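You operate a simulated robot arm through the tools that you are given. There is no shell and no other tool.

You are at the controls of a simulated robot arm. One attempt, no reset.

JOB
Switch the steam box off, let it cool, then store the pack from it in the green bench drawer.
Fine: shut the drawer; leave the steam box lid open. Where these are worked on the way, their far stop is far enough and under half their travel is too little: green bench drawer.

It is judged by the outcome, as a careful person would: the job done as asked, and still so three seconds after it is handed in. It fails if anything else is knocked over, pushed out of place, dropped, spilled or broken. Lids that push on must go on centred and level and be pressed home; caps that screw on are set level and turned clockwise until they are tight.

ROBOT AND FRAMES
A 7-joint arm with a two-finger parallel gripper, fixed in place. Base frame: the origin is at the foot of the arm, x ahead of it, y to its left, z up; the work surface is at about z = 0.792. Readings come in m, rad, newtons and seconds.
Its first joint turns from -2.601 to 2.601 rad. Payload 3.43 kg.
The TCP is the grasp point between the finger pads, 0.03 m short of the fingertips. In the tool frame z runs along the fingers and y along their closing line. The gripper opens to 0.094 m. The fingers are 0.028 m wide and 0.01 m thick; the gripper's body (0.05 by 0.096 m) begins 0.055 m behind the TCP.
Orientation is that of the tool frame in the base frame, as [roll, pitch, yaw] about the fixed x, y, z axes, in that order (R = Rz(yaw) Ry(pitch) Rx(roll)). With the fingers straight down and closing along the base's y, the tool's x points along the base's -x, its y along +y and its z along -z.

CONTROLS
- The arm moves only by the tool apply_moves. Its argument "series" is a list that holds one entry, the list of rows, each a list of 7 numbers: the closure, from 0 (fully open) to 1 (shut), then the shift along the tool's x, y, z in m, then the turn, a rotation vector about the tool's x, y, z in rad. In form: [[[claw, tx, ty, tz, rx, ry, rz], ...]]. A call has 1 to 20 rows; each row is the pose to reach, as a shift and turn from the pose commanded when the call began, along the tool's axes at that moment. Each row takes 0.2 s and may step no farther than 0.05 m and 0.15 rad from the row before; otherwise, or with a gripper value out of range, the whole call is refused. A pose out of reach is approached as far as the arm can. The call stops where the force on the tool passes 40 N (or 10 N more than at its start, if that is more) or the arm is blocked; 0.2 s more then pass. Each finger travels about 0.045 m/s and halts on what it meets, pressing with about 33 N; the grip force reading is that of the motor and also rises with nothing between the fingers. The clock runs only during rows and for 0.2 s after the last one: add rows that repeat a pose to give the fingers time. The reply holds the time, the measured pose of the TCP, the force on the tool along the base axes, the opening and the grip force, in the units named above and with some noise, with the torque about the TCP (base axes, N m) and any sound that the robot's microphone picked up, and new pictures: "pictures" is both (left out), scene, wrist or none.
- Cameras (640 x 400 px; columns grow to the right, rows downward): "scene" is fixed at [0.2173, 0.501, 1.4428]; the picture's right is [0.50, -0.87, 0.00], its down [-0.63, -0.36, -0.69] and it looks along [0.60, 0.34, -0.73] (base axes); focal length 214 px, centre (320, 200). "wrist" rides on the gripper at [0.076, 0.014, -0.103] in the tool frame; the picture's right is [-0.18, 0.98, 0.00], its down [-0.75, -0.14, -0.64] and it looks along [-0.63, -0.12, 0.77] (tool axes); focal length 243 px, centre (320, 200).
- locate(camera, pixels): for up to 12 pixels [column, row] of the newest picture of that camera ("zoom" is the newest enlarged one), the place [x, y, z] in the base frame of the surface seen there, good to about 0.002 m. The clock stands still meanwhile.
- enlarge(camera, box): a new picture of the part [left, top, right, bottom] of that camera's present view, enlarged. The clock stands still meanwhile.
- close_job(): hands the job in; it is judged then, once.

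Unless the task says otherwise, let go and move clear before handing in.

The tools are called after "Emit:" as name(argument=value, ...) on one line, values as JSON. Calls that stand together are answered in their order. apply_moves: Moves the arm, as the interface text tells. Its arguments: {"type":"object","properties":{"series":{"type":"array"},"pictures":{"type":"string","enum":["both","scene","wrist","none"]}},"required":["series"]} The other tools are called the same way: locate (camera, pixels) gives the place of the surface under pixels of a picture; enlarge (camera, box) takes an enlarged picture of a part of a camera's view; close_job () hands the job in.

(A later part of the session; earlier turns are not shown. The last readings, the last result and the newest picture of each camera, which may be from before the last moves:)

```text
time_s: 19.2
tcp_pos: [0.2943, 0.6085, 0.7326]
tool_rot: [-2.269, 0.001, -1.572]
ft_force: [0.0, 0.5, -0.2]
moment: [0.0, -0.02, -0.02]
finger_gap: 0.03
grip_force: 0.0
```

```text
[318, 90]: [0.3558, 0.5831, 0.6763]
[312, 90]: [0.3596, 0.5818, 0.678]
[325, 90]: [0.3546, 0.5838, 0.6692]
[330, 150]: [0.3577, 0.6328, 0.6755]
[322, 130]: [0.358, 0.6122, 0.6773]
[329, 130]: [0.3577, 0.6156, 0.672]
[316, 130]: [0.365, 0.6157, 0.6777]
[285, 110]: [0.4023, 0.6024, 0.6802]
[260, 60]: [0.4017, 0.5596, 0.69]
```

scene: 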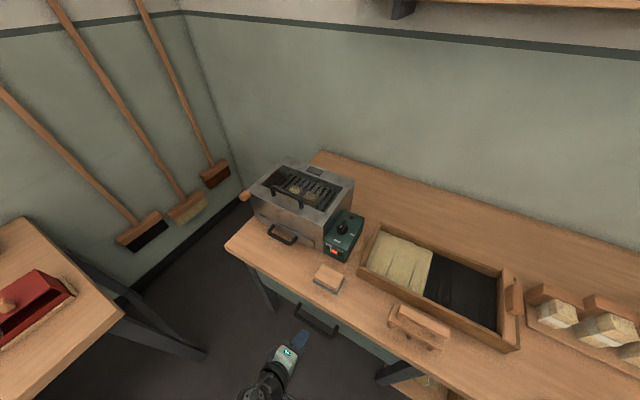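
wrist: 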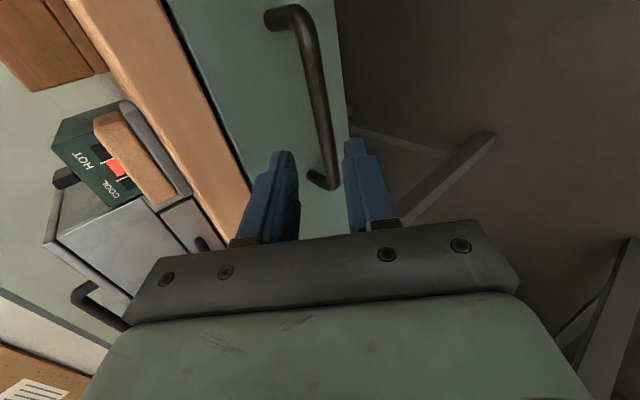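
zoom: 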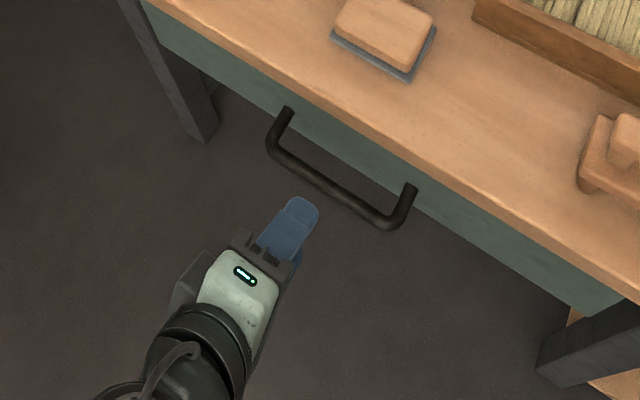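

Bar centre ≈(0.363, 0.672), as assumed; drawer face at 0.402. Advancing 8 cm along the tool axis.

Emit:
apply_moves(series=[[[0.68, 0, 0, 0.025, 0, 0, 0], [0.68, 0, 0, 0.045, 0, 0, 0], [0.68, 0, 0.001, 0.06, 0, 0, 0], [0.68, 0, 0.001, 0.07, 0, 0, 0], [0.68, 0, 0.001, 0.079, 0, 0, 0], [0.68, 0, 0.001, 0.079, 0, 0, 0]]])

```text
time_s: 20.6
tcp_pos: [0.3534, 0.6089, 0.6796]
tool_rot: [-2.27, 0.0, -1.572]
ft_force: [0.2, 0.6, -0.4]
moment: [0.0, 0.0, 0.03]
finger_gap: 0.03
grip_force: 0.1
```

scene: 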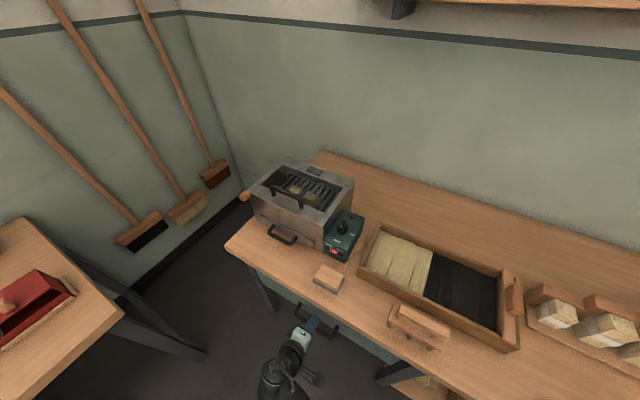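
wrist: 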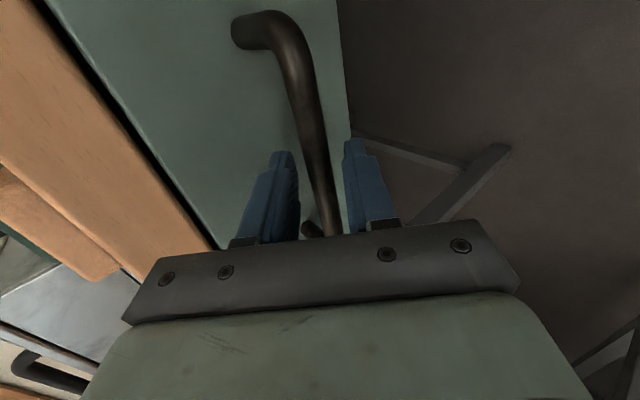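

The bar lies between the fingers with no contact. Close on it.

Emit:
apply_moves(series=[[[1, 0, 0, 0, 0, 0, 0], [1, 0, 0, 0, 0, 0, 0], [1, 0, 0, 0, 0, 0, 0]]], pictures="wrist")

```text
time_s: 21.4
tcp_pos: [0.3533, 0.6083, 0.6795]
tool_rot: [-2.267, 0.0, -1.571]
ft_force: [0.9, 0.6, -0.4]
moment: [-0.43, 0.01, 0.46]
finger_gap: 0.0135
grip_force: 45.0
```

wrist: 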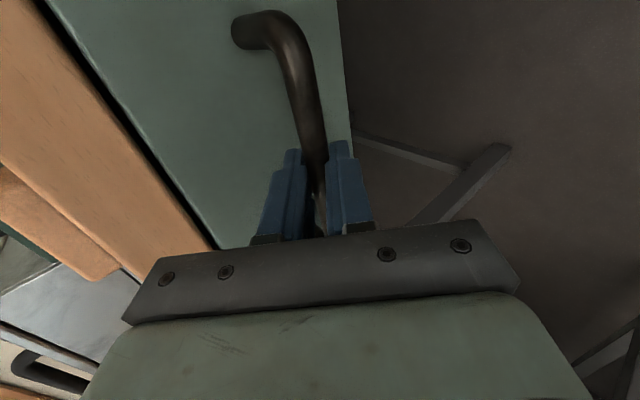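

Bar gripped (gap 0.0135). Pulling straight along −x 0.15 m.

Emit:
apply_moves(series=[[[1, 0, 0.0064, -0.0077, 0, 0, 0], [1, 0, 0.0161, -0.0192, 0, 0, 0], [1, 0, 0.0289, -0.0345, 0, 0, 0], [1, 0, 0.0418, -0.0498, 0, 0, 0], [1, 0, 0.0546, -0.0651, 0, 0, 0], [1, 0, 0.0675, -0.0804, 0, 0, 0], [1, 0, 0.0804, -0.0958, 0, 0, 0], [1, 0, 0.0964, -0.1149, 0, 0, 0], [1, 0, 0.0964, -0.1149, 0, 0, 0]]])

```text
time_s: 23.4
tcp_pos: [0.204, 0.61, 0.6793]
tool_rot: [-2.268, 0.001, -1.573]
ft_force: [0.2, -7.2, -2.8]
moment: [-1.35, -0.01, -0.47]
finger_gap: 0.0136
grip_force: 44.7
```

scene: 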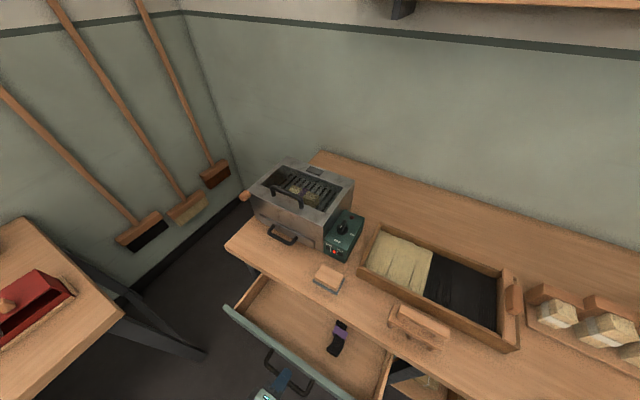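
wrist: 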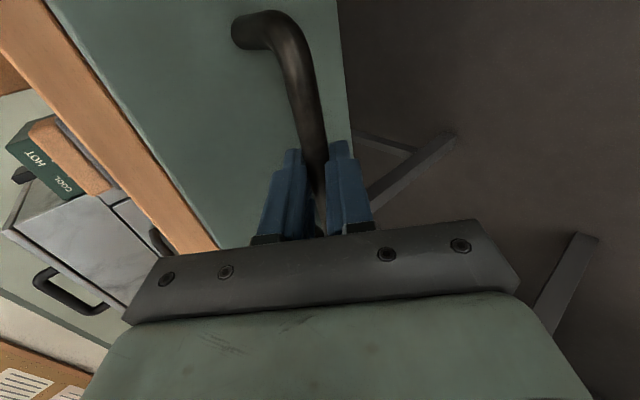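

The drawer slides well (another dark pack inside at scene (340,340)). I'll pull further toward its stop, slowly.

Emit:
apply_moves(series=[[[1, 0, 0.0096, -0.0115, 0, 0, 0], [1, 0, 0.0193, -0.023, 0, 0, 0], [1, 0, 0.0289, -0.0345, 0, 0, 0], [1, 0, 0.0386, -0.046, 0, 0, 0], [1, 0, 0.0482, -0.0575, 0, 0, 0], [1, 0, 0.0579, -0.0689, 0, 0, 0], [1, 0, 0.0579, -0.0689, 0, 0, 0]]])

```text
time_s: 25.0
tcp_pos: [0.1135, 0.6096, 0.6808]
tool_rot: [-2.267, 0.0, -1.57]
ft_force: [0.5, -10.2, 9.6]
moment: [-1.13, -0.11, -0.18]
finger_gap: 0.0138
grip_force: 45.1
```

scene: 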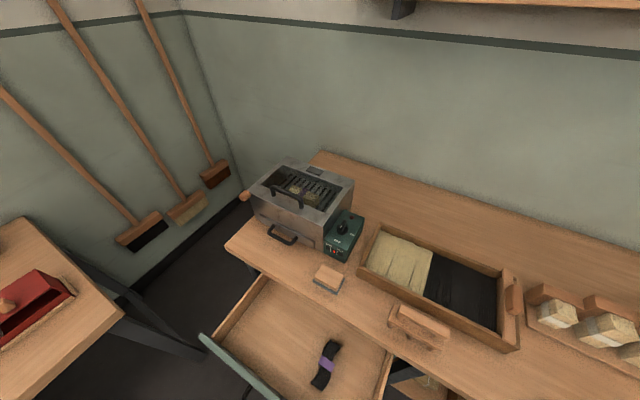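
wrist: 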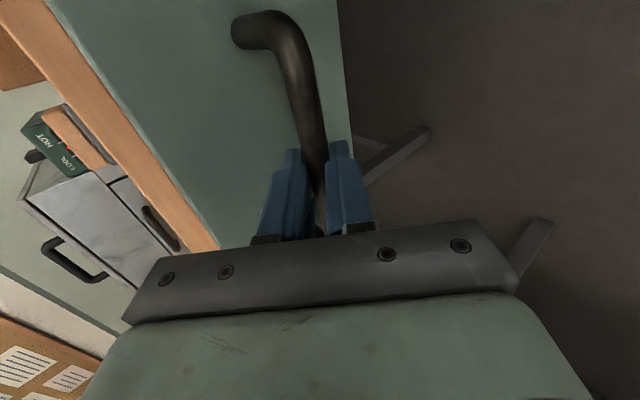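

Opened 0.24 m with no stop yet. A bit more.

Emit:
apply_moves(series=[[[1, 0, 0.0096, -0.0115, 0, 0, 0], [1, 0, 0.0193, -0.023, 0, 0, 0], [1, 0, 0.0289, -0.0345, 0, 0, 0], [1, 0, 0.0386, -0.046, 0, 0, 0], [1, 0, 0.0386, -0.046, 0, 0, 0]]])

Emit:
enlarge(camera="scene", box=[315, 195, 375, 270])

Emit:
enlarge(camera="scene", box=[180, 260, 420, 400])

```text
time_s: 25.9
tcp_pos: [0.0721, 0.6103, 0.6802]
tool_rot: [-2.259, -0.001, -1.572]
ft_force: [11.9, 1.8, -3.1]
moment: [-0.41, -0.01, 0.61]
finger_gap: 0.0139
grip_force: 44.9
stopped in row 4: the force on the tool passed its limit at 49 N (the readings are from after the stop); the commanded pose is now the measured one
```

scene: 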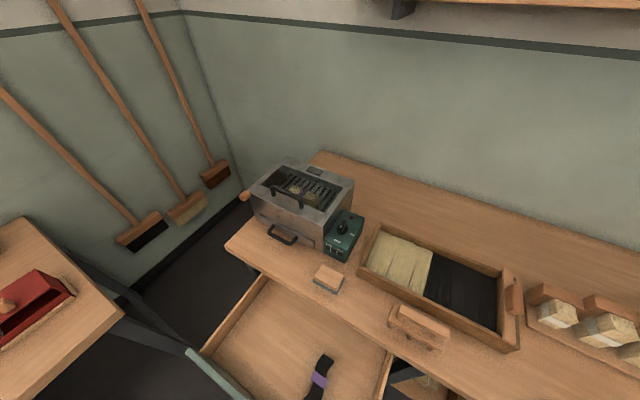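
wrist: 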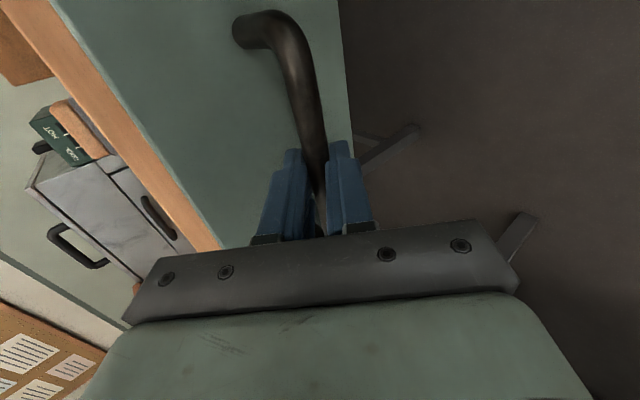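

```text
5.33 times, centred on (345, 232) of scene
```

zoom: 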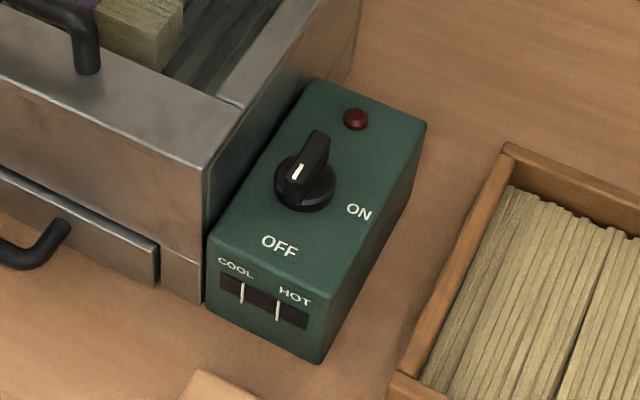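

```text
2.67 times, centred on (300, 330) of scene
```

zoom: 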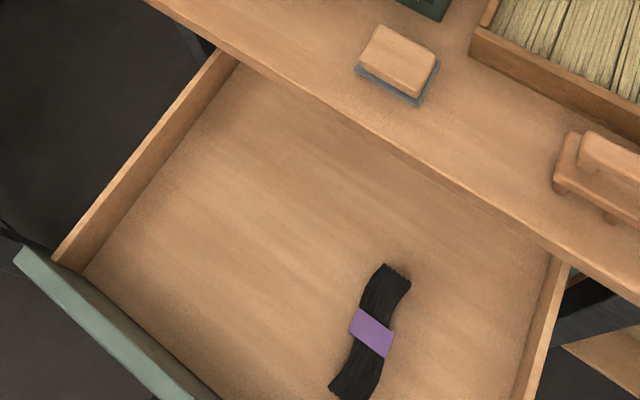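

The drawer is at its stop (x 0.072) and the gauge now reads empty (cooled below HOT/COOL marks). I'll release the handle, back off and rise.

Emit:
apply_moves(series=[[[0.7, 0, 0, 0, 0, 0, 0], [0.65, 0, 0, 0, 0, 0, 0], [0.65, 0, 0, -0.03, 0, 0, 0], [0.65, 0, 0, -0.06, 0, 0, 0], [0.65, 0, 0, -0.09, 0, 0, 0], [0.65, 0, -0.0306, -0.1157, 0, 0, 0], [0.65, 0, -0.0613, -0.1414, 0, 0, 0], [0.65, 0, -0.0919, -0.1671, 0, 0, 0], [0.65, 0, -0.1226, -0.1929, 0, 0, 0], [0.65, 0, -0.1532, -0.2186, 0, 0, 0], [0.65, 0, -0.1838, -0.2443, 0, 0, 0], [0.65, 0, -0.2145, -0.27, 0, 0, 0], [0.65, 0, -0.2145, -0.27, 0, 0, 0]]])

Emit:
enlarge(camera="scene", box=[325, 205, 365, 265])

```text
time_s: 28.4
tcp_pos: [0.0003, 0.6111, 0.9956]
tool_rot: [-2.266, 0.018, -1.572]
ft_force: [-0.5, 4.8, -13.6]
moment: [0.87, -1.49, -0.56]
finger_gap: 0.0331
grip_force: 0.1
stopped in row 12: the force on the tool passed its limit at 73 N (the readings are from after the stop); the commanded pose is now the measured one
```

scene: 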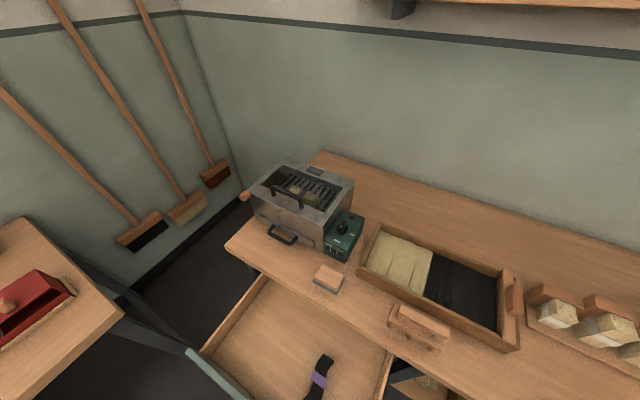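
wrist: 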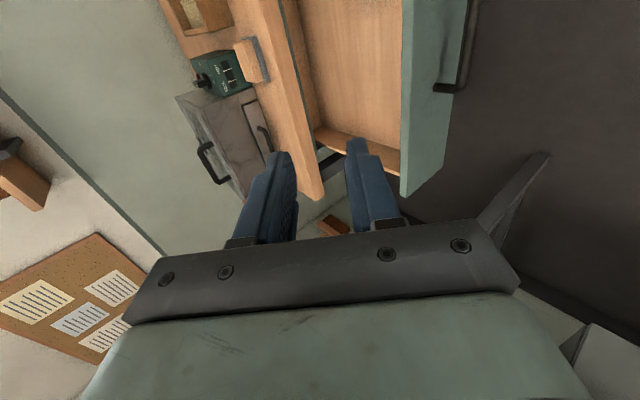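

```text
6.67 times, centred on (345, 235) of scene
```

zoom: 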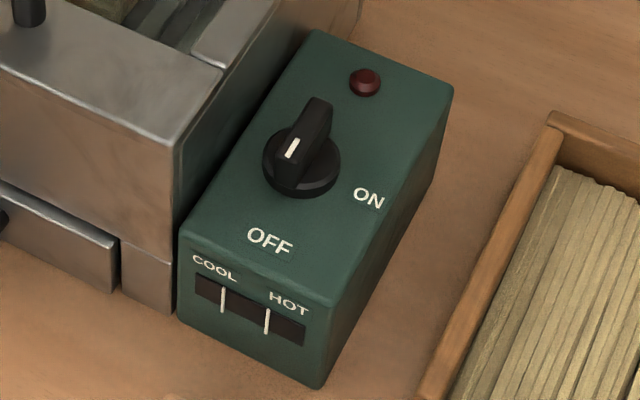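

The rise was stopped by a force (73 N, residual −13.6 N z), probably the folded arm touching itself. I'll back down slightly and move forward (+x).

Emit:
apply_moves(series=[[[0.65, 0, 0.0153, 0.0129, 0, 0, 0], [0.65, 0, -0.0008, 0.032, 0, 0, 0], [0.65, 0, -0.0233, 0.0588, 0, 0, 0], [0.65, 0, -0.049, 0.0895, 0, 0, 0], [0.65, 0, -0.0747, 0.1201, 0, 0, 0], [0.65, 0, -0.1005, 0.1508, 0, 0, 0], [0.65, 0, -0.1262, 0.1814, 0, 0, 0], [0.65, 0, -0.1262, 0.1814, 0, 0, 0]]])

```text
time_s: 30.2
tcp_pos: [0.2198, 0.6108, 0.9754]
tool_rot: [-2.265, 0.017, -1.573]
ft_force: [-0.3, 0.3, -0.2]
moment: [-0.01, -0.04, 0.0]
finger_gap: 0.0325
grip_force: 0.0
```

scene: 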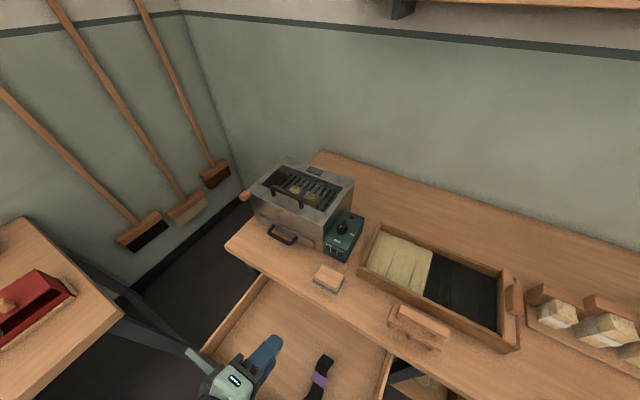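
wrist: 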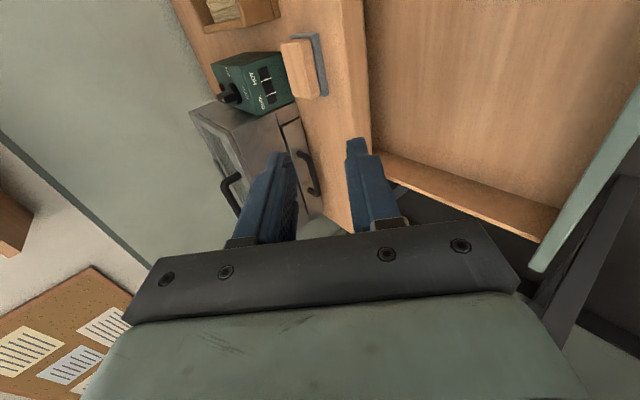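

Free again, all things in place. Before the lid, I need the wooden tab's exact extents — it overhangs the front and may be the lid's lift tab.

Emit:
enlarge(camera="scene", box=[236, 182, 264, 206])

Emit:
locate(camera="zoom", pixels=[[250, 130], [200, 200], [170, 215], [170, 260], [200, 290], [245, 310], [270, 260], [320, 200], [330, 230], [245, 240], [300, 150], [345, 240]])

Emit:
enlarge(camera="wrist", box=[180, 90, 340, 230])

```text
16.00 times, centred on (250, 194) of scene
```

zoom: 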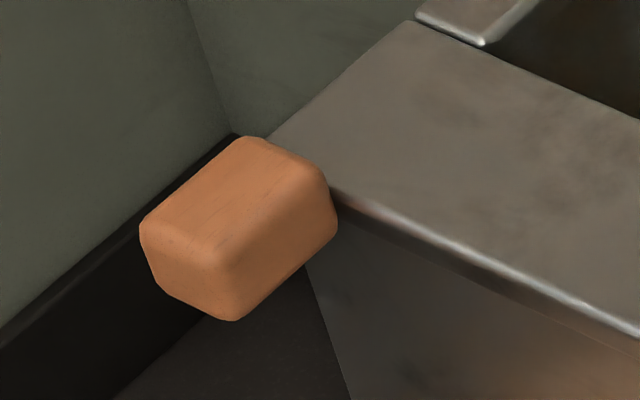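

```text
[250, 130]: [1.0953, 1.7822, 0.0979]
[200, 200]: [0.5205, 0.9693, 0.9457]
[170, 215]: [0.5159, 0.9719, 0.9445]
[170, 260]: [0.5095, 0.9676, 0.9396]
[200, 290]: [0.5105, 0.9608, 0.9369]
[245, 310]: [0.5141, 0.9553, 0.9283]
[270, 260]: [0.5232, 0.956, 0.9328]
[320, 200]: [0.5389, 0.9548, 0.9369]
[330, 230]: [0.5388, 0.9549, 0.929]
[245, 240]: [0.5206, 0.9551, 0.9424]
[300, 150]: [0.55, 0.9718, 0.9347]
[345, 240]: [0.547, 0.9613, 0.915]
```

```text
2.86 times, centred on (260, 160) of wrist
```

zoom: 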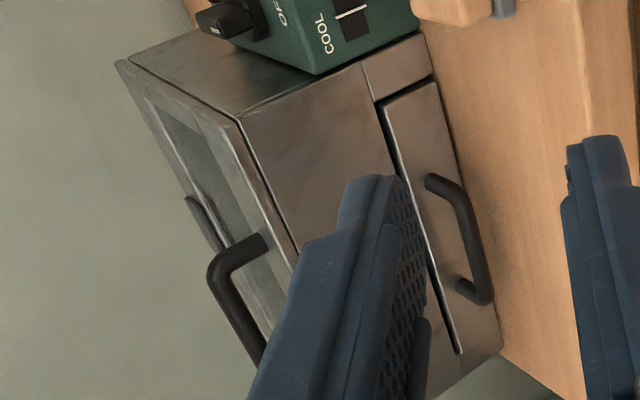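

The tab (x 0.509–0.54, y 0.954–0.977, bottom ≈0.925) is fixed to the lid's front edge and overhangs the front, so it can be lifted from below. I'll first untilt the tool and rise for reorientation.

Emit:
apply_moves(series=[[[0.8, 0, -0.02, 0, -0.145, 0, 0], [1, 0, -0.04, -0.001, -0.29, 0, 0], [1, 0, -0.06, -0.001, -0.435, 0, 0], [1, 0, -0.085, -0.002, -0.58, 0, 0], [1, 0, -0.11, -0.002, -0.725, 0, 0], [1, 0, -0.128, -0.003, -0.873, 0, 0], [1, 0, -0.128, -0.003, -0.873, 0, 0]]], pictures="scene")

```text
time_s: 31.8
tcp_pos: [0.2986, 0.6085, 1.0774]
tool_rot: [-3.138, 0.016, -1.574]
ft_force: [-0.3, -0.4, 0.1]
moment: [-0.01, 0.01, -0.01]
finger_gap: 0.0
grip_force: 33.5
```

scene: 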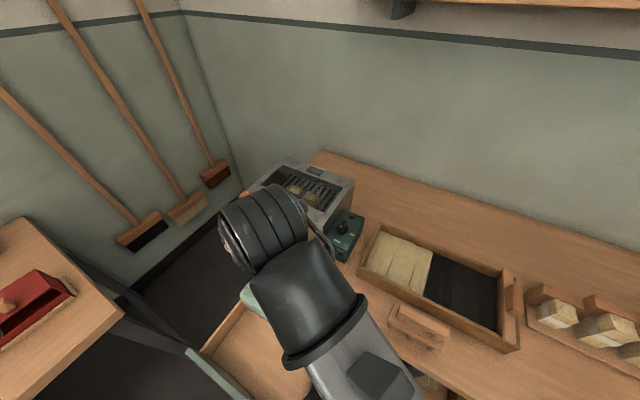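

Now yaw +118° about the tool axis while moving toward (0.38,0.75,1.12).

Emit:
apply_moves(series=[[[1, -0.0093, -0.0053, -0.0027, 0, 0, 0.1373], [1, -0.0187, -0.0107, -0.0053, 0, 0, 0.2747], [1, -0.028, -0.016, -0.008, 0, 0, 0.412], [1, -0.0373, -0.0213, -0.0107, 0, 0, 0.5493], [1, -0.0467, -0.0267, -0.0133, 0, 0, 0.6867], [1, -0.056, -0.032, -0.016, 0, 0, 0.824], [1, -0.0653, -0.0373, -0.0187, 0, 0, 0.9613], [1, -0.0747, -0.0427, -0.0213, 0, 0, 1.0987], [1, -0.084, -0.048, -0.024, 0, 0, 1.236], [1, -0.0933, -0.0533, -0.0267, 0, 0, 1.3733], [1, -0.1027, -0.0587, -0.0293, 0, 0, 1.5107], [1, -0.112, -0.064, -0.032, 0, 0, 1.648], [1, -0.1213, -0.0693, -0.0347, 0, 0, 1.7853], [1, -0.1307, -0.0747, -0.0373, 0, 0, 1.9227], [1, -0.14, -0.08, -0.04, 0, 0, 2.06], [1, -0.14, -0.08, -0.04, 0, 0, 2.06]]])

```text
time_s: 35.2
tcp_pos: [0.3801, 0.7484, 1.1203]
tool_rot: [3.124, -0.002, 2.648]
ft_force: [0.0, 0.3, 0.5]
moment: [-0.01, -0.03, -0.02]
finger_gap: 0.0002
grip_force: 33.1
```

scene: 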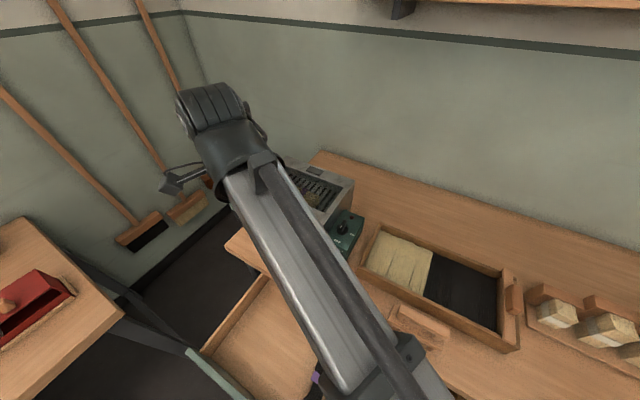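
wrist: 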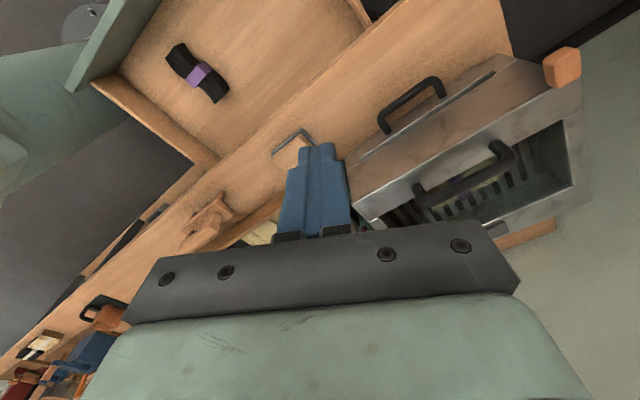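

Good view of the tab at wrist (562,68). I'll measure it here, including its underside.

Emit:
enlarge(camera="wrist", box=[490, 30, 610, 110])

Emit:
locate(camera="zoom", pixels=[[300, 120], [320, 170], [390, 120], [385, 210], [420, 190], [460, 180], [470, 110], [330, 230], [250, 180], [280, 260], [400, 260], [440, 230]])

Emit:
enlarge(camera="wrist", box=[340, 40, 520, 180])

```text
5.00 times, centred on (550, 70) of wrist
```

zoom: 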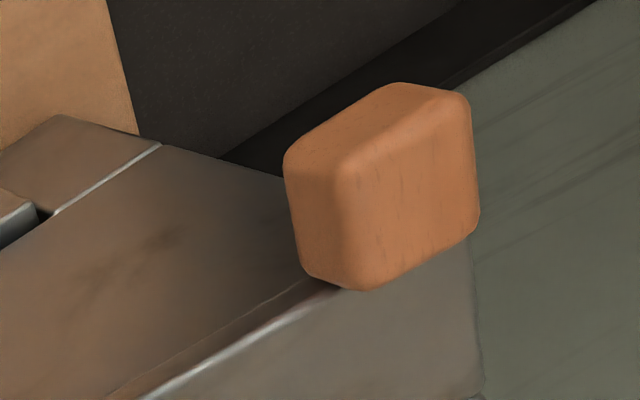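

```text
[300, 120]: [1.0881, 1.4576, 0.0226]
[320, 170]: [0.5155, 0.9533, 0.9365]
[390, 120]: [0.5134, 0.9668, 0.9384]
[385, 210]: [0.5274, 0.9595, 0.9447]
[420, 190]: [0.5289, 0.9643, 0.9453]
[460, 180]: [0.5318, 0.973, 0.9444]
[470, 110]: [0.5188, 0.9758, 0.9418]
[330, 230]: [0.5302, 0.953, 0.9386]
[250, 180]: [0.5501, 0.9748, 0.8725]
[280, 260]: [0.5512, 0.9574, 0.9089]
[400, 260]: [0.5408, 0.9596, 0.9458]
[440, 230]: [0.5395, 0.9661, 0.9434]
```

```text
2.86 times, centred on (430, 110) of wrist
```

zoom: 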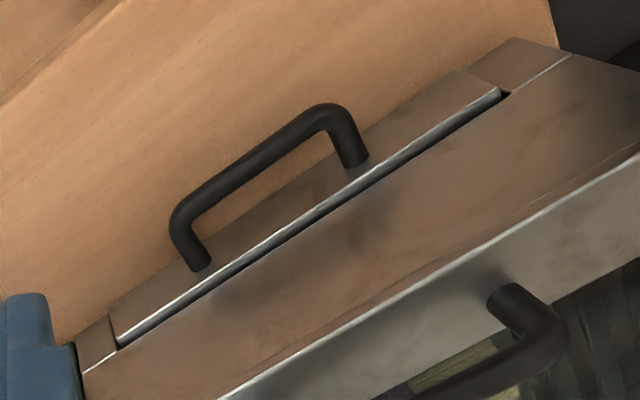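

Tab confirmed. Now I tilt the tool to horizontal, pointing radially outward, here in free air.

Emit:
apply_moves(series=[[[1, 0, 0, 0, -0.1428, 0, 0], [1, 0, 0, 0, -0.2856, 0, 0], [1, 0, 0, 0, -0.4284, 0, 0], [1, 0, 0, 0, -0.5712, 0, 0], [1, 0, 0, 0, -0.714, 0, 0], [1, 0, 0, 0, -0.8568, 0, 0], [1, 0, 0, 0, -0.9996, 0, 0], [1, 0, 0, 0, -1.1424, 0, 0], [1, 0, 0, 0, -1.2852, 0, 0], [1, 0, 0, 0, -1.428, 0, 0], [1, 0, 0, 0, -1.5708, 0, 0], [1, 0, 0, 0, -1.5708, 0, 0]]])

```text
time_s: 37.8
tcp_pos: [0.3794, 0.7477, 1.1199]
tool_rot: [1.555, -0.003, 2.651]
ft_force: [0.0, 1.1, 0.5]
moment: [0.01, 0.0, -0.03]
finger_gap: 0.0002
grip_force: 32.3
```

scene: 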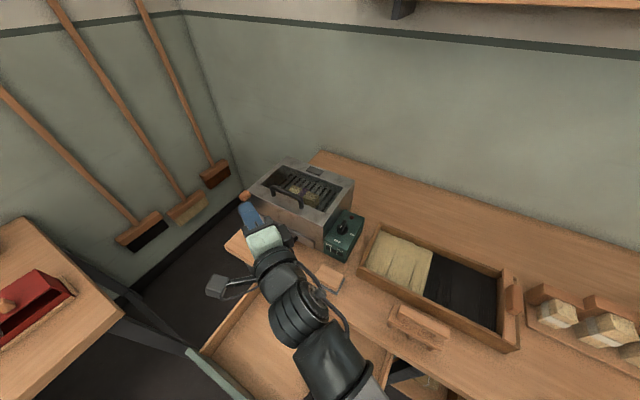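
wrist: 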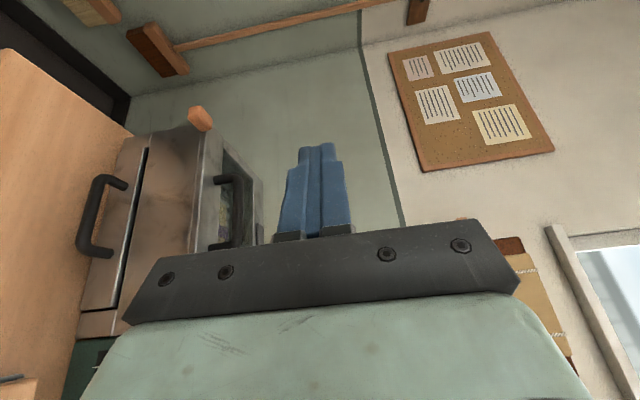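

Horizontal pose reached. Move to the approach point low in front of the box, about 10 cm short of the tab.

Emit:
apply_moves(series=[[[1, -0.0038, -0.0387, 0.0228, 0, 0, 0], [1, -0.0076, -0.0774, 0.0456, 0, 0, 0], [1, -0.0113, -0.1161, 0.0684, 0, 0, 0], [1, -0.0151, -0.1548, 0.0912, 0, 0, 0], [1, -0.0189, -0.1935, 0.114, 0, 0, 0], [1, -0.0227, -0.2322, 0.1368, 0, 0, 0], [1, -0.0227, -0.2322, 0.1368, 0, 0, 0]]])

Emit:
enlarge(camera="scene", box=[220, 170, 350, 290])

```text
time_s: 39.4
tcp_pos: [0.4505, 0.8623, 0.922]
tool_rot: [1.649, -0.004, 2.714]
ft_force: [0.8, 0.1, 0.2]
moment: [-0.01, -0.02, 0.01]
finger_gap: 0.0
grip_force: 33.0
out of reach, approached as far as the arm can: row 3, 4, 5, 6
```

scene: 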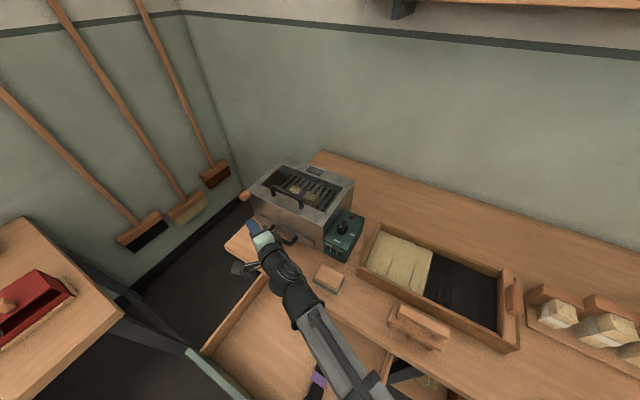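
wrist: 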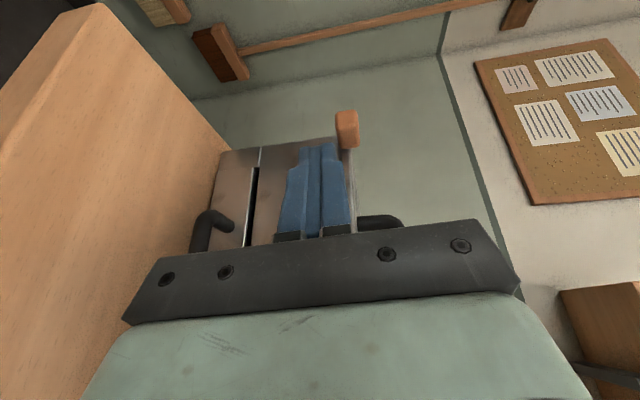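

```text
3.33 times, centred on (285, 230) of scene
```

zoom: 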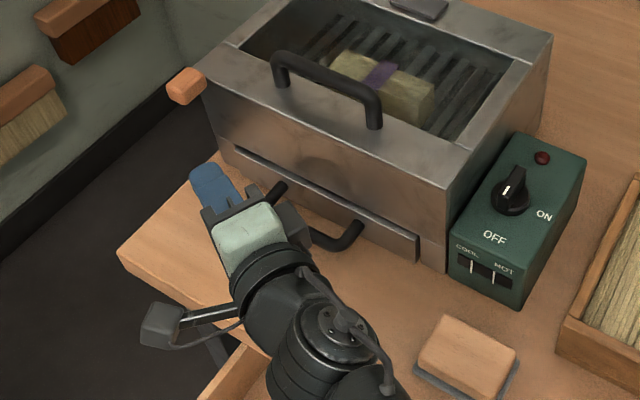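

The arm couldn't hold horizontal that low (it ended pointing ~4° down at z 0.922). I'll use a 25° downward-pointing tool instead, and check where it lands.

Emit:
apply_moves(series=[[[1, 0, 0.011, 0.004, 0.113, 0, 0], [1, -0.001, 0.022, 0.008, 0.226, 0, 0], [1, -0.002, 0.033, 0.0125, 0.339, 0, 0], [1, -0.0027, 0.043, 0.0169, 0.452, 0, 0], [1, -0.0027, 0.043, 0.0169, 0.452, 0, 0]]])

```text
time_s: 40.6
tcp_pos: [0.4748, 0.8746, 0.9319]
tool_rot: [2.008, -0.003, 2.651]
ft_force: [-0.1, 0.2, -0.1]
moment: [0.01, -0.01, 0.02]
finger_gap: 0.0
grip_force: 32.8
out of reach, approached as far as the arm can: row 1
```

scene: 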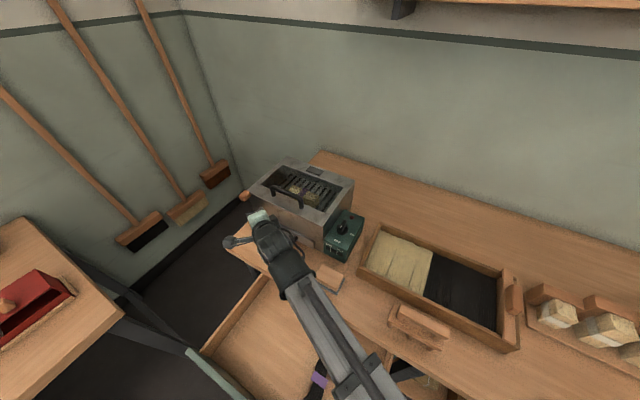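
wrist: 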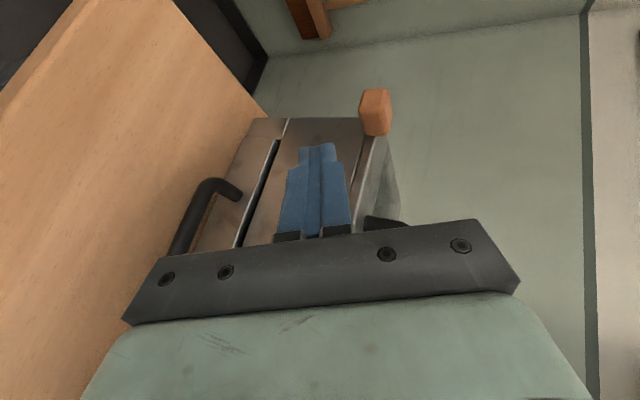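

Landed exactly where planned. Advance 9 cm along the tool axis so the fingertips go below the tab.

Emit:
apply_moves(series=[[[1, 0, 0, 0.03, 0, 0, 0], [1, 0, 0, 0.055, 0, 0, 0], [1, 0, 0, 0.075, 0, 0, 0], [1, 0, 0, 0.09, 0, 0, 0], [1, 0, 0, 0.09, 0, 0, 0]]])

Emit:
enlarge(camera="scene", box=[220, 170, 320, 260])

```text
time_s: 41.8
tcp_pos: [0.5135, 0.9467, 0.8964]
tool_rot: [2.005, -0.002, 2.651]
ft_force: [-0.3, 0.2, -0.2]
moment: [0.02, 0.0, 0.02]
finger_gap: 0.0
grip_force: 32.7
```

scene: 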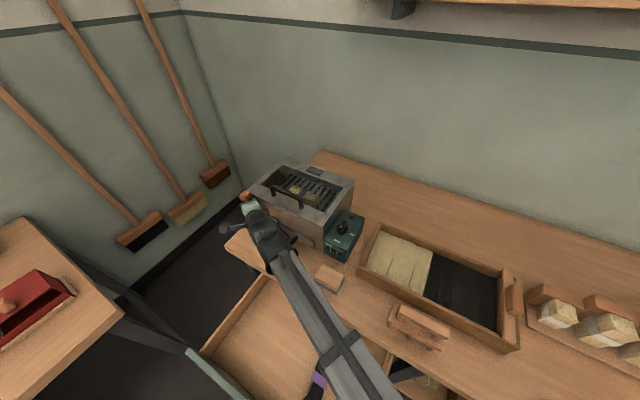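
wrist: 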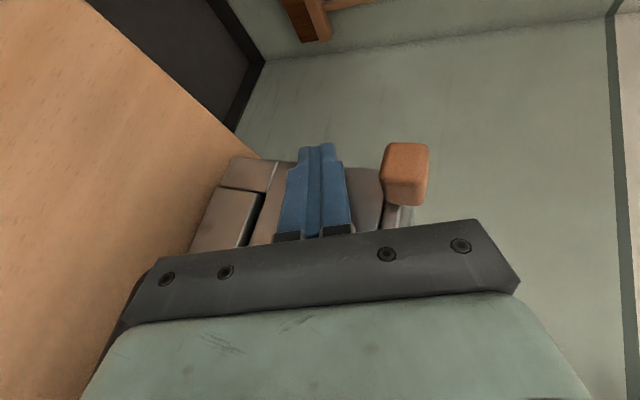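

```text
4.44 times, centred on (270, 215) of scene
```

zoom: 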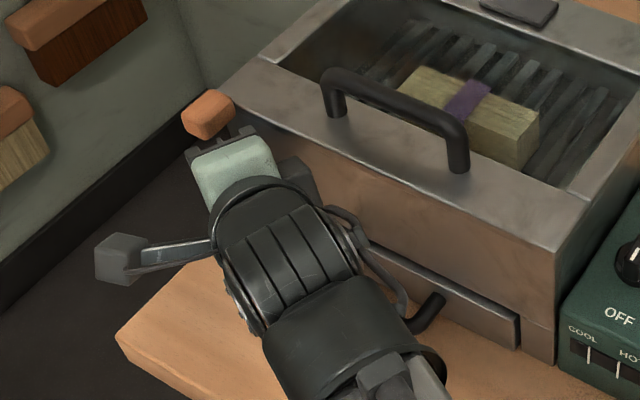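

Fingertips are under the tab without contact. Lift slowly 3 cm and watch force and lid.

Emit:
apply_moves(series=[[[1, 0, 0.0063, -0.003, 0, 0, 0], [1, 0, 0.0127, -0.0059, 0, 0, 0], [1, 0, 0.0181, -0.0084, 0, 0, 0], [1, 0, 0.0227, -0.0105, 0, 0, 0], [1, 0, 0.0272, -0.0126, 0, 0, 0], [1, 0, 0.0317, -0.0147, 0, 0, 0], [1, 0, 0.0317, -0.0147, 0, 0, 0]]])

Emit:
enlarge(camera="scene", box=[220, 150, 360, 250])

```text
time_s: 43.4
tcp_pos: [0.5136, 0.9469, 0.9304]
tool_rot: [2.006, -0.005, 2.651]
ft_force: [-2.1, -2.9, -2.1]
moment: [0.01, -0.02, 0.0]
finger_gap: 0.0
grip_force: 32.9
```

scene: 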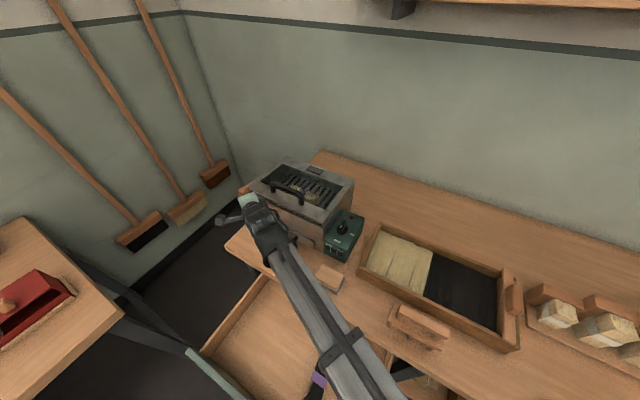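
wrist: 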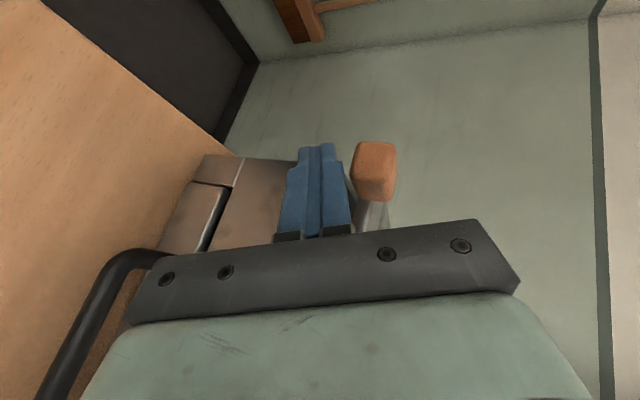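

```text
4.00 times, centred on (290, 200) of scene
```

zoom: 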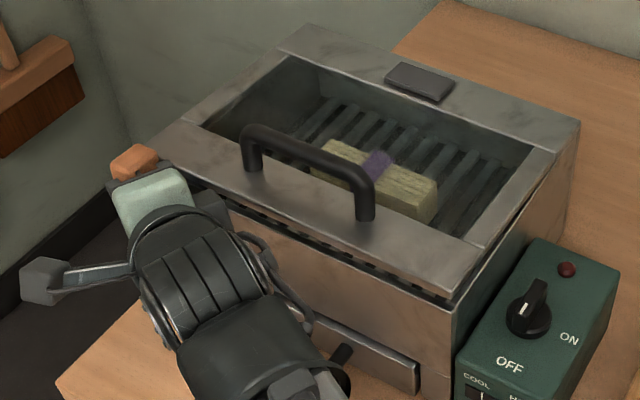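

The lid is lifting as a hinged plate (rear hinge) with only a few newtons. I'll follow the arc upward to about 30°.

Emit:
apply_moves(series=[[[1, -0.0022, 0.0118, -0.0042, 0, 0, 0], [1, -0.0044, 0.0237, -0.0084, 0, 0, 0], [1, -0.0088, 0.0351, -0.0136, 0, 0, 0], [1, -0.0134, 0.0465, -0.0187, 0, 0, 0], [1, -0.0199, 0.0599, -0.0243, 0, 0, 0], [1, -0.0263, 0.0734, -0.0298, 0, 0, 0], [1, -0.0354, 0.0877, -0.0355, 0, 0, 0], [1, -0.045, 0.1023, -0.041, 0, 0, 0], [1, -0.045, 0.1023, -0.041, 0, 0, 0]]])

Emit:
enlarge(camera="scene", box=[220, 130, 380, 250])

```text
time_s: 45.4
tcp_pos: [0.5562, 0.9308, 1.0405]
tool_rot: [2.007, -0.004, 2.651]
ft_force: [-3.1, 1.1, -0.6]
moment: [-0.02, 0.03, 0.08]
finger_gap: 0.0
grip_force: 33.1
```

scene: 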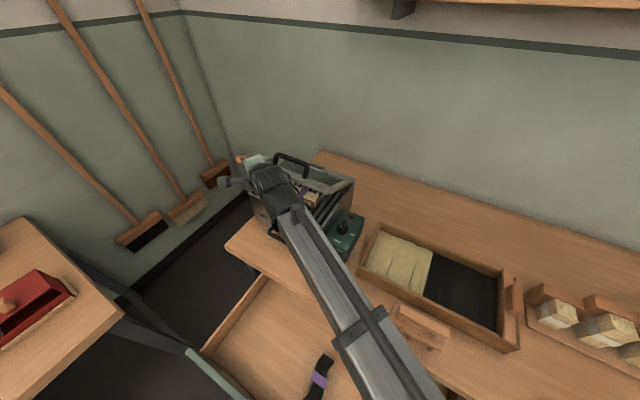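
wrist: 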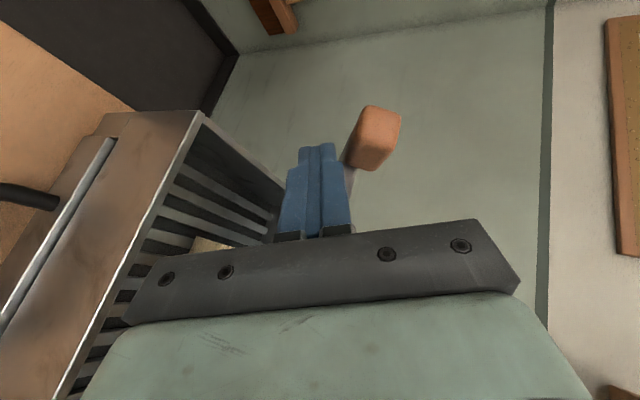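

```text
3.33 times, centred on (300, 190) of scene
```

zoom: 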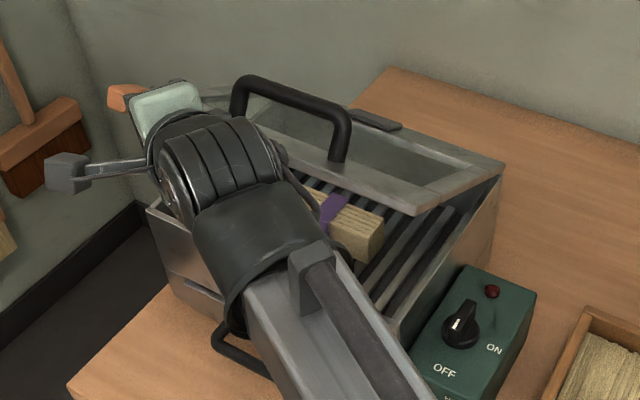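

Lid is at roughly 30° with the fingertips under the tab. I'll measure actual lid/tab position before continuing so I keep good coverage.

Emit:
enlarge(camera="scene", box=[230, 140, 300, 190])

Emit:
locate(camera="scene", pixels=[[238, 159], [242, 160], [280, 153], [305, 163], [330, 188], [320, 190], [345, 185], [352, 178], [336, 192], [312, 187]])

Emit:
locate(camera="wrist", pixels=[[375, 115], [370, 150], [390, 120], [355, 150], [358, 165], [350, 175], [365, 130], [340, 165], [345, 180], [352, 160]])

Emit:
enlarge(camera="wrist", box=[270, 90, 420, 240])

```text
8.00 times, centred on (265, 165) of scene
```

zoom: 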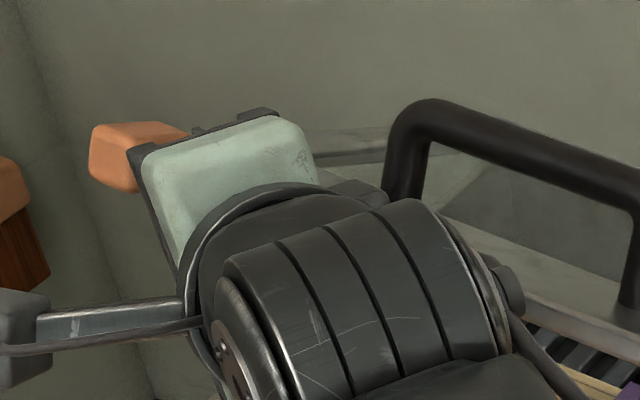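

```text
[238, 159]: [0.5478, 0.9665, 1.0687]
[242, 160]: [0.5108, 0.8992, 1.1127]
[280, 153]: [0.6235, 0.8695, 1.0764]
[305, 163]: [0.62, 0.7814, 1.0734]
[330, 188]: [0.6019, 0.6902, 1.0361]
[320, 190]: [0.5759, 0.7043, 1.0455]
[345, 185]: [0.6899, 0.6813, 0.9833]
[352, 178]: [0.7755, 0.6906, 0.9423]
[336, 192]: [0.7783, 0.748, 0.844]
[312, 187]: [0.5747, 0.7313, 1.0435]
```

```text
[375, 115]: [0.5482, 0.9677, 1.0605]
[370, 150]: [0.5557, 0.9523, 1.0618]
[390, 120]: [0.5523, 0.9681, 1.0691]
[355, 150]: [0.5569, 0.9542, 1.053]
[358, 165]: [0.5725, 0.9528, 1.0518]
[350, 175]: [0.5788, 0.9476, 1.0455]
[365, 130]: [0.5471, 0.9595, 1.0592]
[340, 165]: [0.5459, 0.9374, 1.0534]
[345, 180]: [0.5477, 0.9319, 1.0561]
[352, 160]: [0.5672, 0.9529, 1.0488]
```

```text
2.67 times, centred on (345, 165) of wrist
```

zoom: 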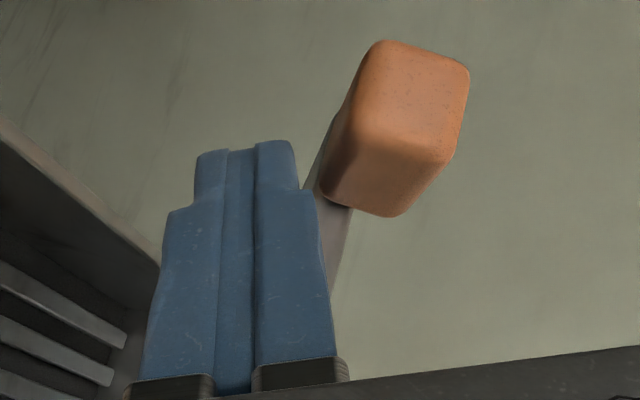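

Geometry matches (lid ≈29°). Continue following the tab up to about 60°, easing slightly further under it.

Emit:
apply_moves(series=[[[1, -0.0036, 0.0115, 0.0005, 0, 0, 0], [1, -0.0071, 0.023, 0.001, 0, 0, 0], [1, -0.0111, 0.0342, 0.0007, 0, 0, 0], [1, -0.0151, 0.0454, 0.0003, 0, 0, 0], [1, -0.0208, 0.0549, 0.0012, 0, 0, 0], [1, -0.0265, 0.0643, 0.002, 0, 0, 0], [1, -0.0324, 0.0736, 0.0024, 0, 0, 0], [1, -0.0383, 0.0829, 0.0028, 0, 0, 0], [1, -0.046, 0.091, 0.0037, 0, 0, 0], [1, -0.0538, 0.0991, 0.0045, 0, 0, 0], [1, -0.0617, 0.1072, 0.0054, 0, 0, 0], [1, -0.0696, 0.1153, 0.0062, 0, 0, 0], [1, -0.0696, 0.1153, 0.0062, 0, 0, 0]]])

Emit:
enlarge(camera="scene", box=[220, 120, 380, 220])

```text
time_s: 48.2
tcp_pos: [0.6432, 0.9444, 1.1416]
tool_rot: [2.005, -0.004, 2.649]
ft_force: [-0.1, -0.4, -1.1]
moment: [-0.05, 0.08, 0.01]
finger_gap: 0.0
grip_force: 33.0
```

scene: 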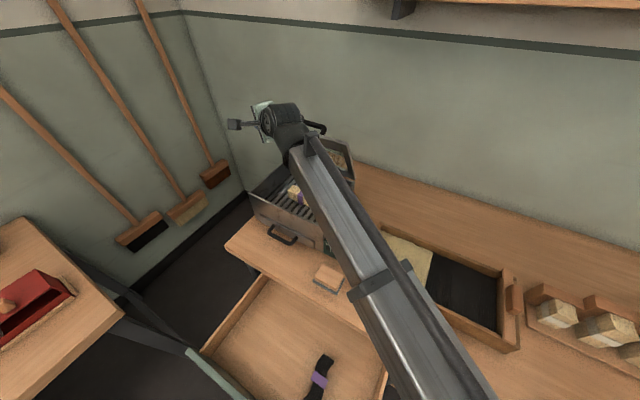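
wrist: 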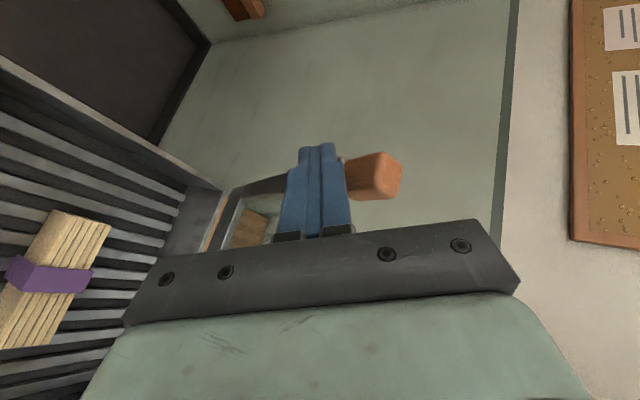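

```text
4.00 times, centred on (300, 170) of scene
```

zoom: 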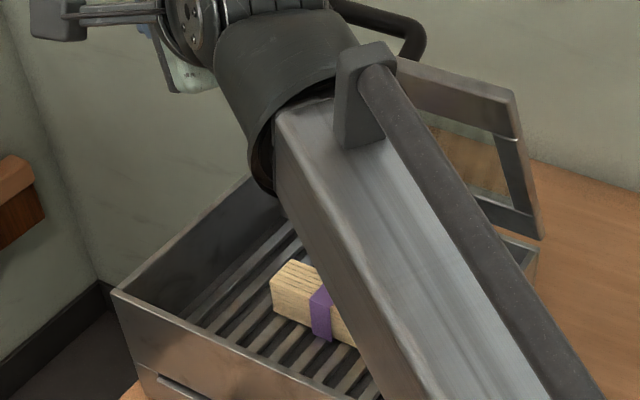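

At 60°, small forces. Continue pushing, sliding from the tab onto the lid's inner face, toward ~85°.

Emit:
apply_moves(series=[[[1, -0.0108, 0.007, 0.0032, 0, 0, 0], [1, -0.0216, 0.014, 0.0063, 0, 0, 0], [1, -0.0358, 0.0148, 0.008, 0, 0, 0], [1, -0.0501, 0.0156, 0.0098, 0, 0, 0], [1, -0.0608, 0.0129, 0.0111, 0, 0, 0], [1, -0.0716, 0.0102, 0.0124, 0, 0, 0], [1, -0.0826, 0.0068, 0.0111, 0, 0, 0], [1, -0.0937, 0.0034, 0.0098, 0, 0, 0], [1, -0.1052, 0.0024, 0.0076, 0, 0, 0], [1, -0.1167, 0.0014, 0.0054, 0, 0, 0], [1, -0.1167, 0.0014, 0.0054, 0, 0, 0]]])

Emit:
enlarge(camera="scene", box=[220, 90, 380, 220])

```text
time_s: 50.6
tcp_pos: [0.7505, 0.895, 1.1398]
tool_rot: [2.007, -0.004, 2.651]
ft_force: [0.0, 0.0, -0.8]
moment: [-0.03, 0.02, 0.01]
finger_gap: 0.0002
grip_force: 32.7
```

scene: 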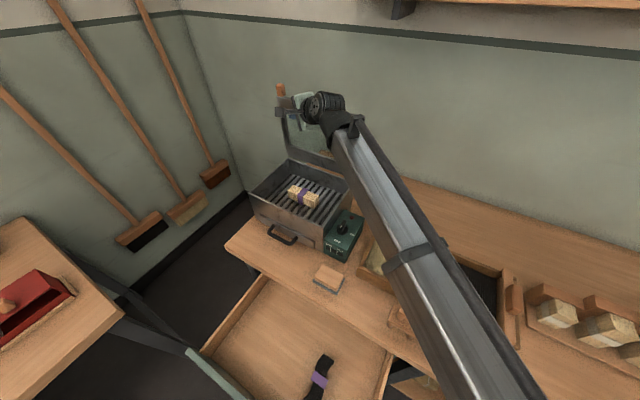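
wrist: 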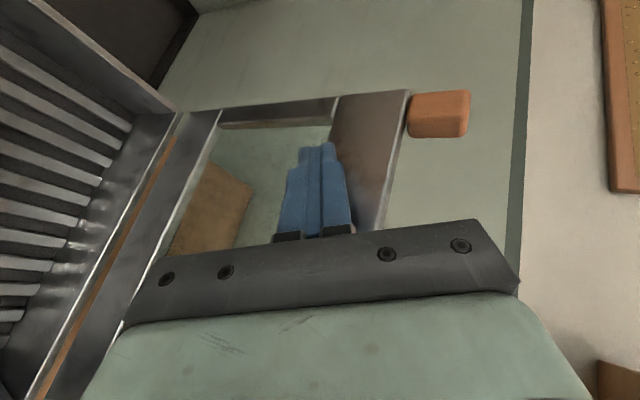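

```text
3.08 times, centred on (300, 155) of scene
```

zoom: 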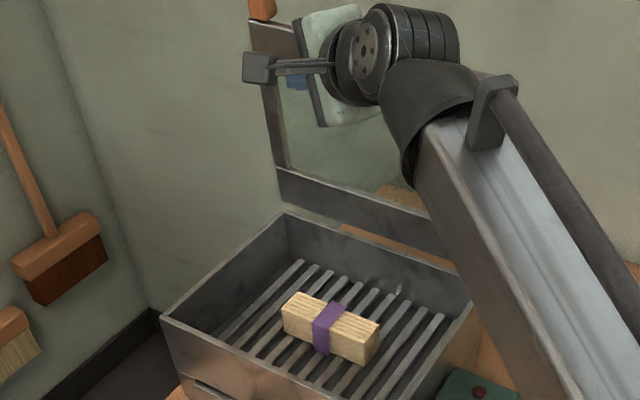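

The lid is nearly vertical. I'll check its angle.

Emit:
locate(camera="zoom", pixels=[[262, 60], [272, 110], [285, 180], [320, 195], [380, 215], [265, 10], [300, 60], [420, 230], [360, 230]])

Emit:
locate(camera="wrist", pixels=[[350, 120], [380, 110], [375, 180], [210, 130], [190, 200], [450, 100], [370, 220], [160, 170]])

```text
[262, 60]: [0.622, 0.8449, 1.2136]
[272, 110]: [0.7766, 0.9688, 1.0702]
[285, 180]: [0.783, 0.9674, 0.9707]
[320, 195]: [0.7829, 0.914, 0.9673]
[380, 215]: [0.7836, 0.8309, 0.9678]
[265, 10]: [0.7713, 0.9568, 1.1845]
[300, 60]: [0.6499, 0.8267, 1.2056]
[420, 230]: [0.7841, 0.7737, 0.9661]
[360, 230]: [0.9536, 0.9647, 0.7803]
```

```text
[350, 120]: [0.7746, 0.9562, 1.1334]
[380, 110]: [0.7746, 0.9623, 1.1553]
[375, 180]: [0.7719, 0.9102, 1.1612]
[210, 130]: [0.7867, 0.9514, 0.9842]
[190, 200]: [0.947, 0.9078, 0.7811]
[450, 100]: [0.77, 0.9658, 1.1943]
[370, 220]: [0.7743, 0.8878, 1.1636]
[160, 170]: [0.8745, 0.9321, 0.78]
```

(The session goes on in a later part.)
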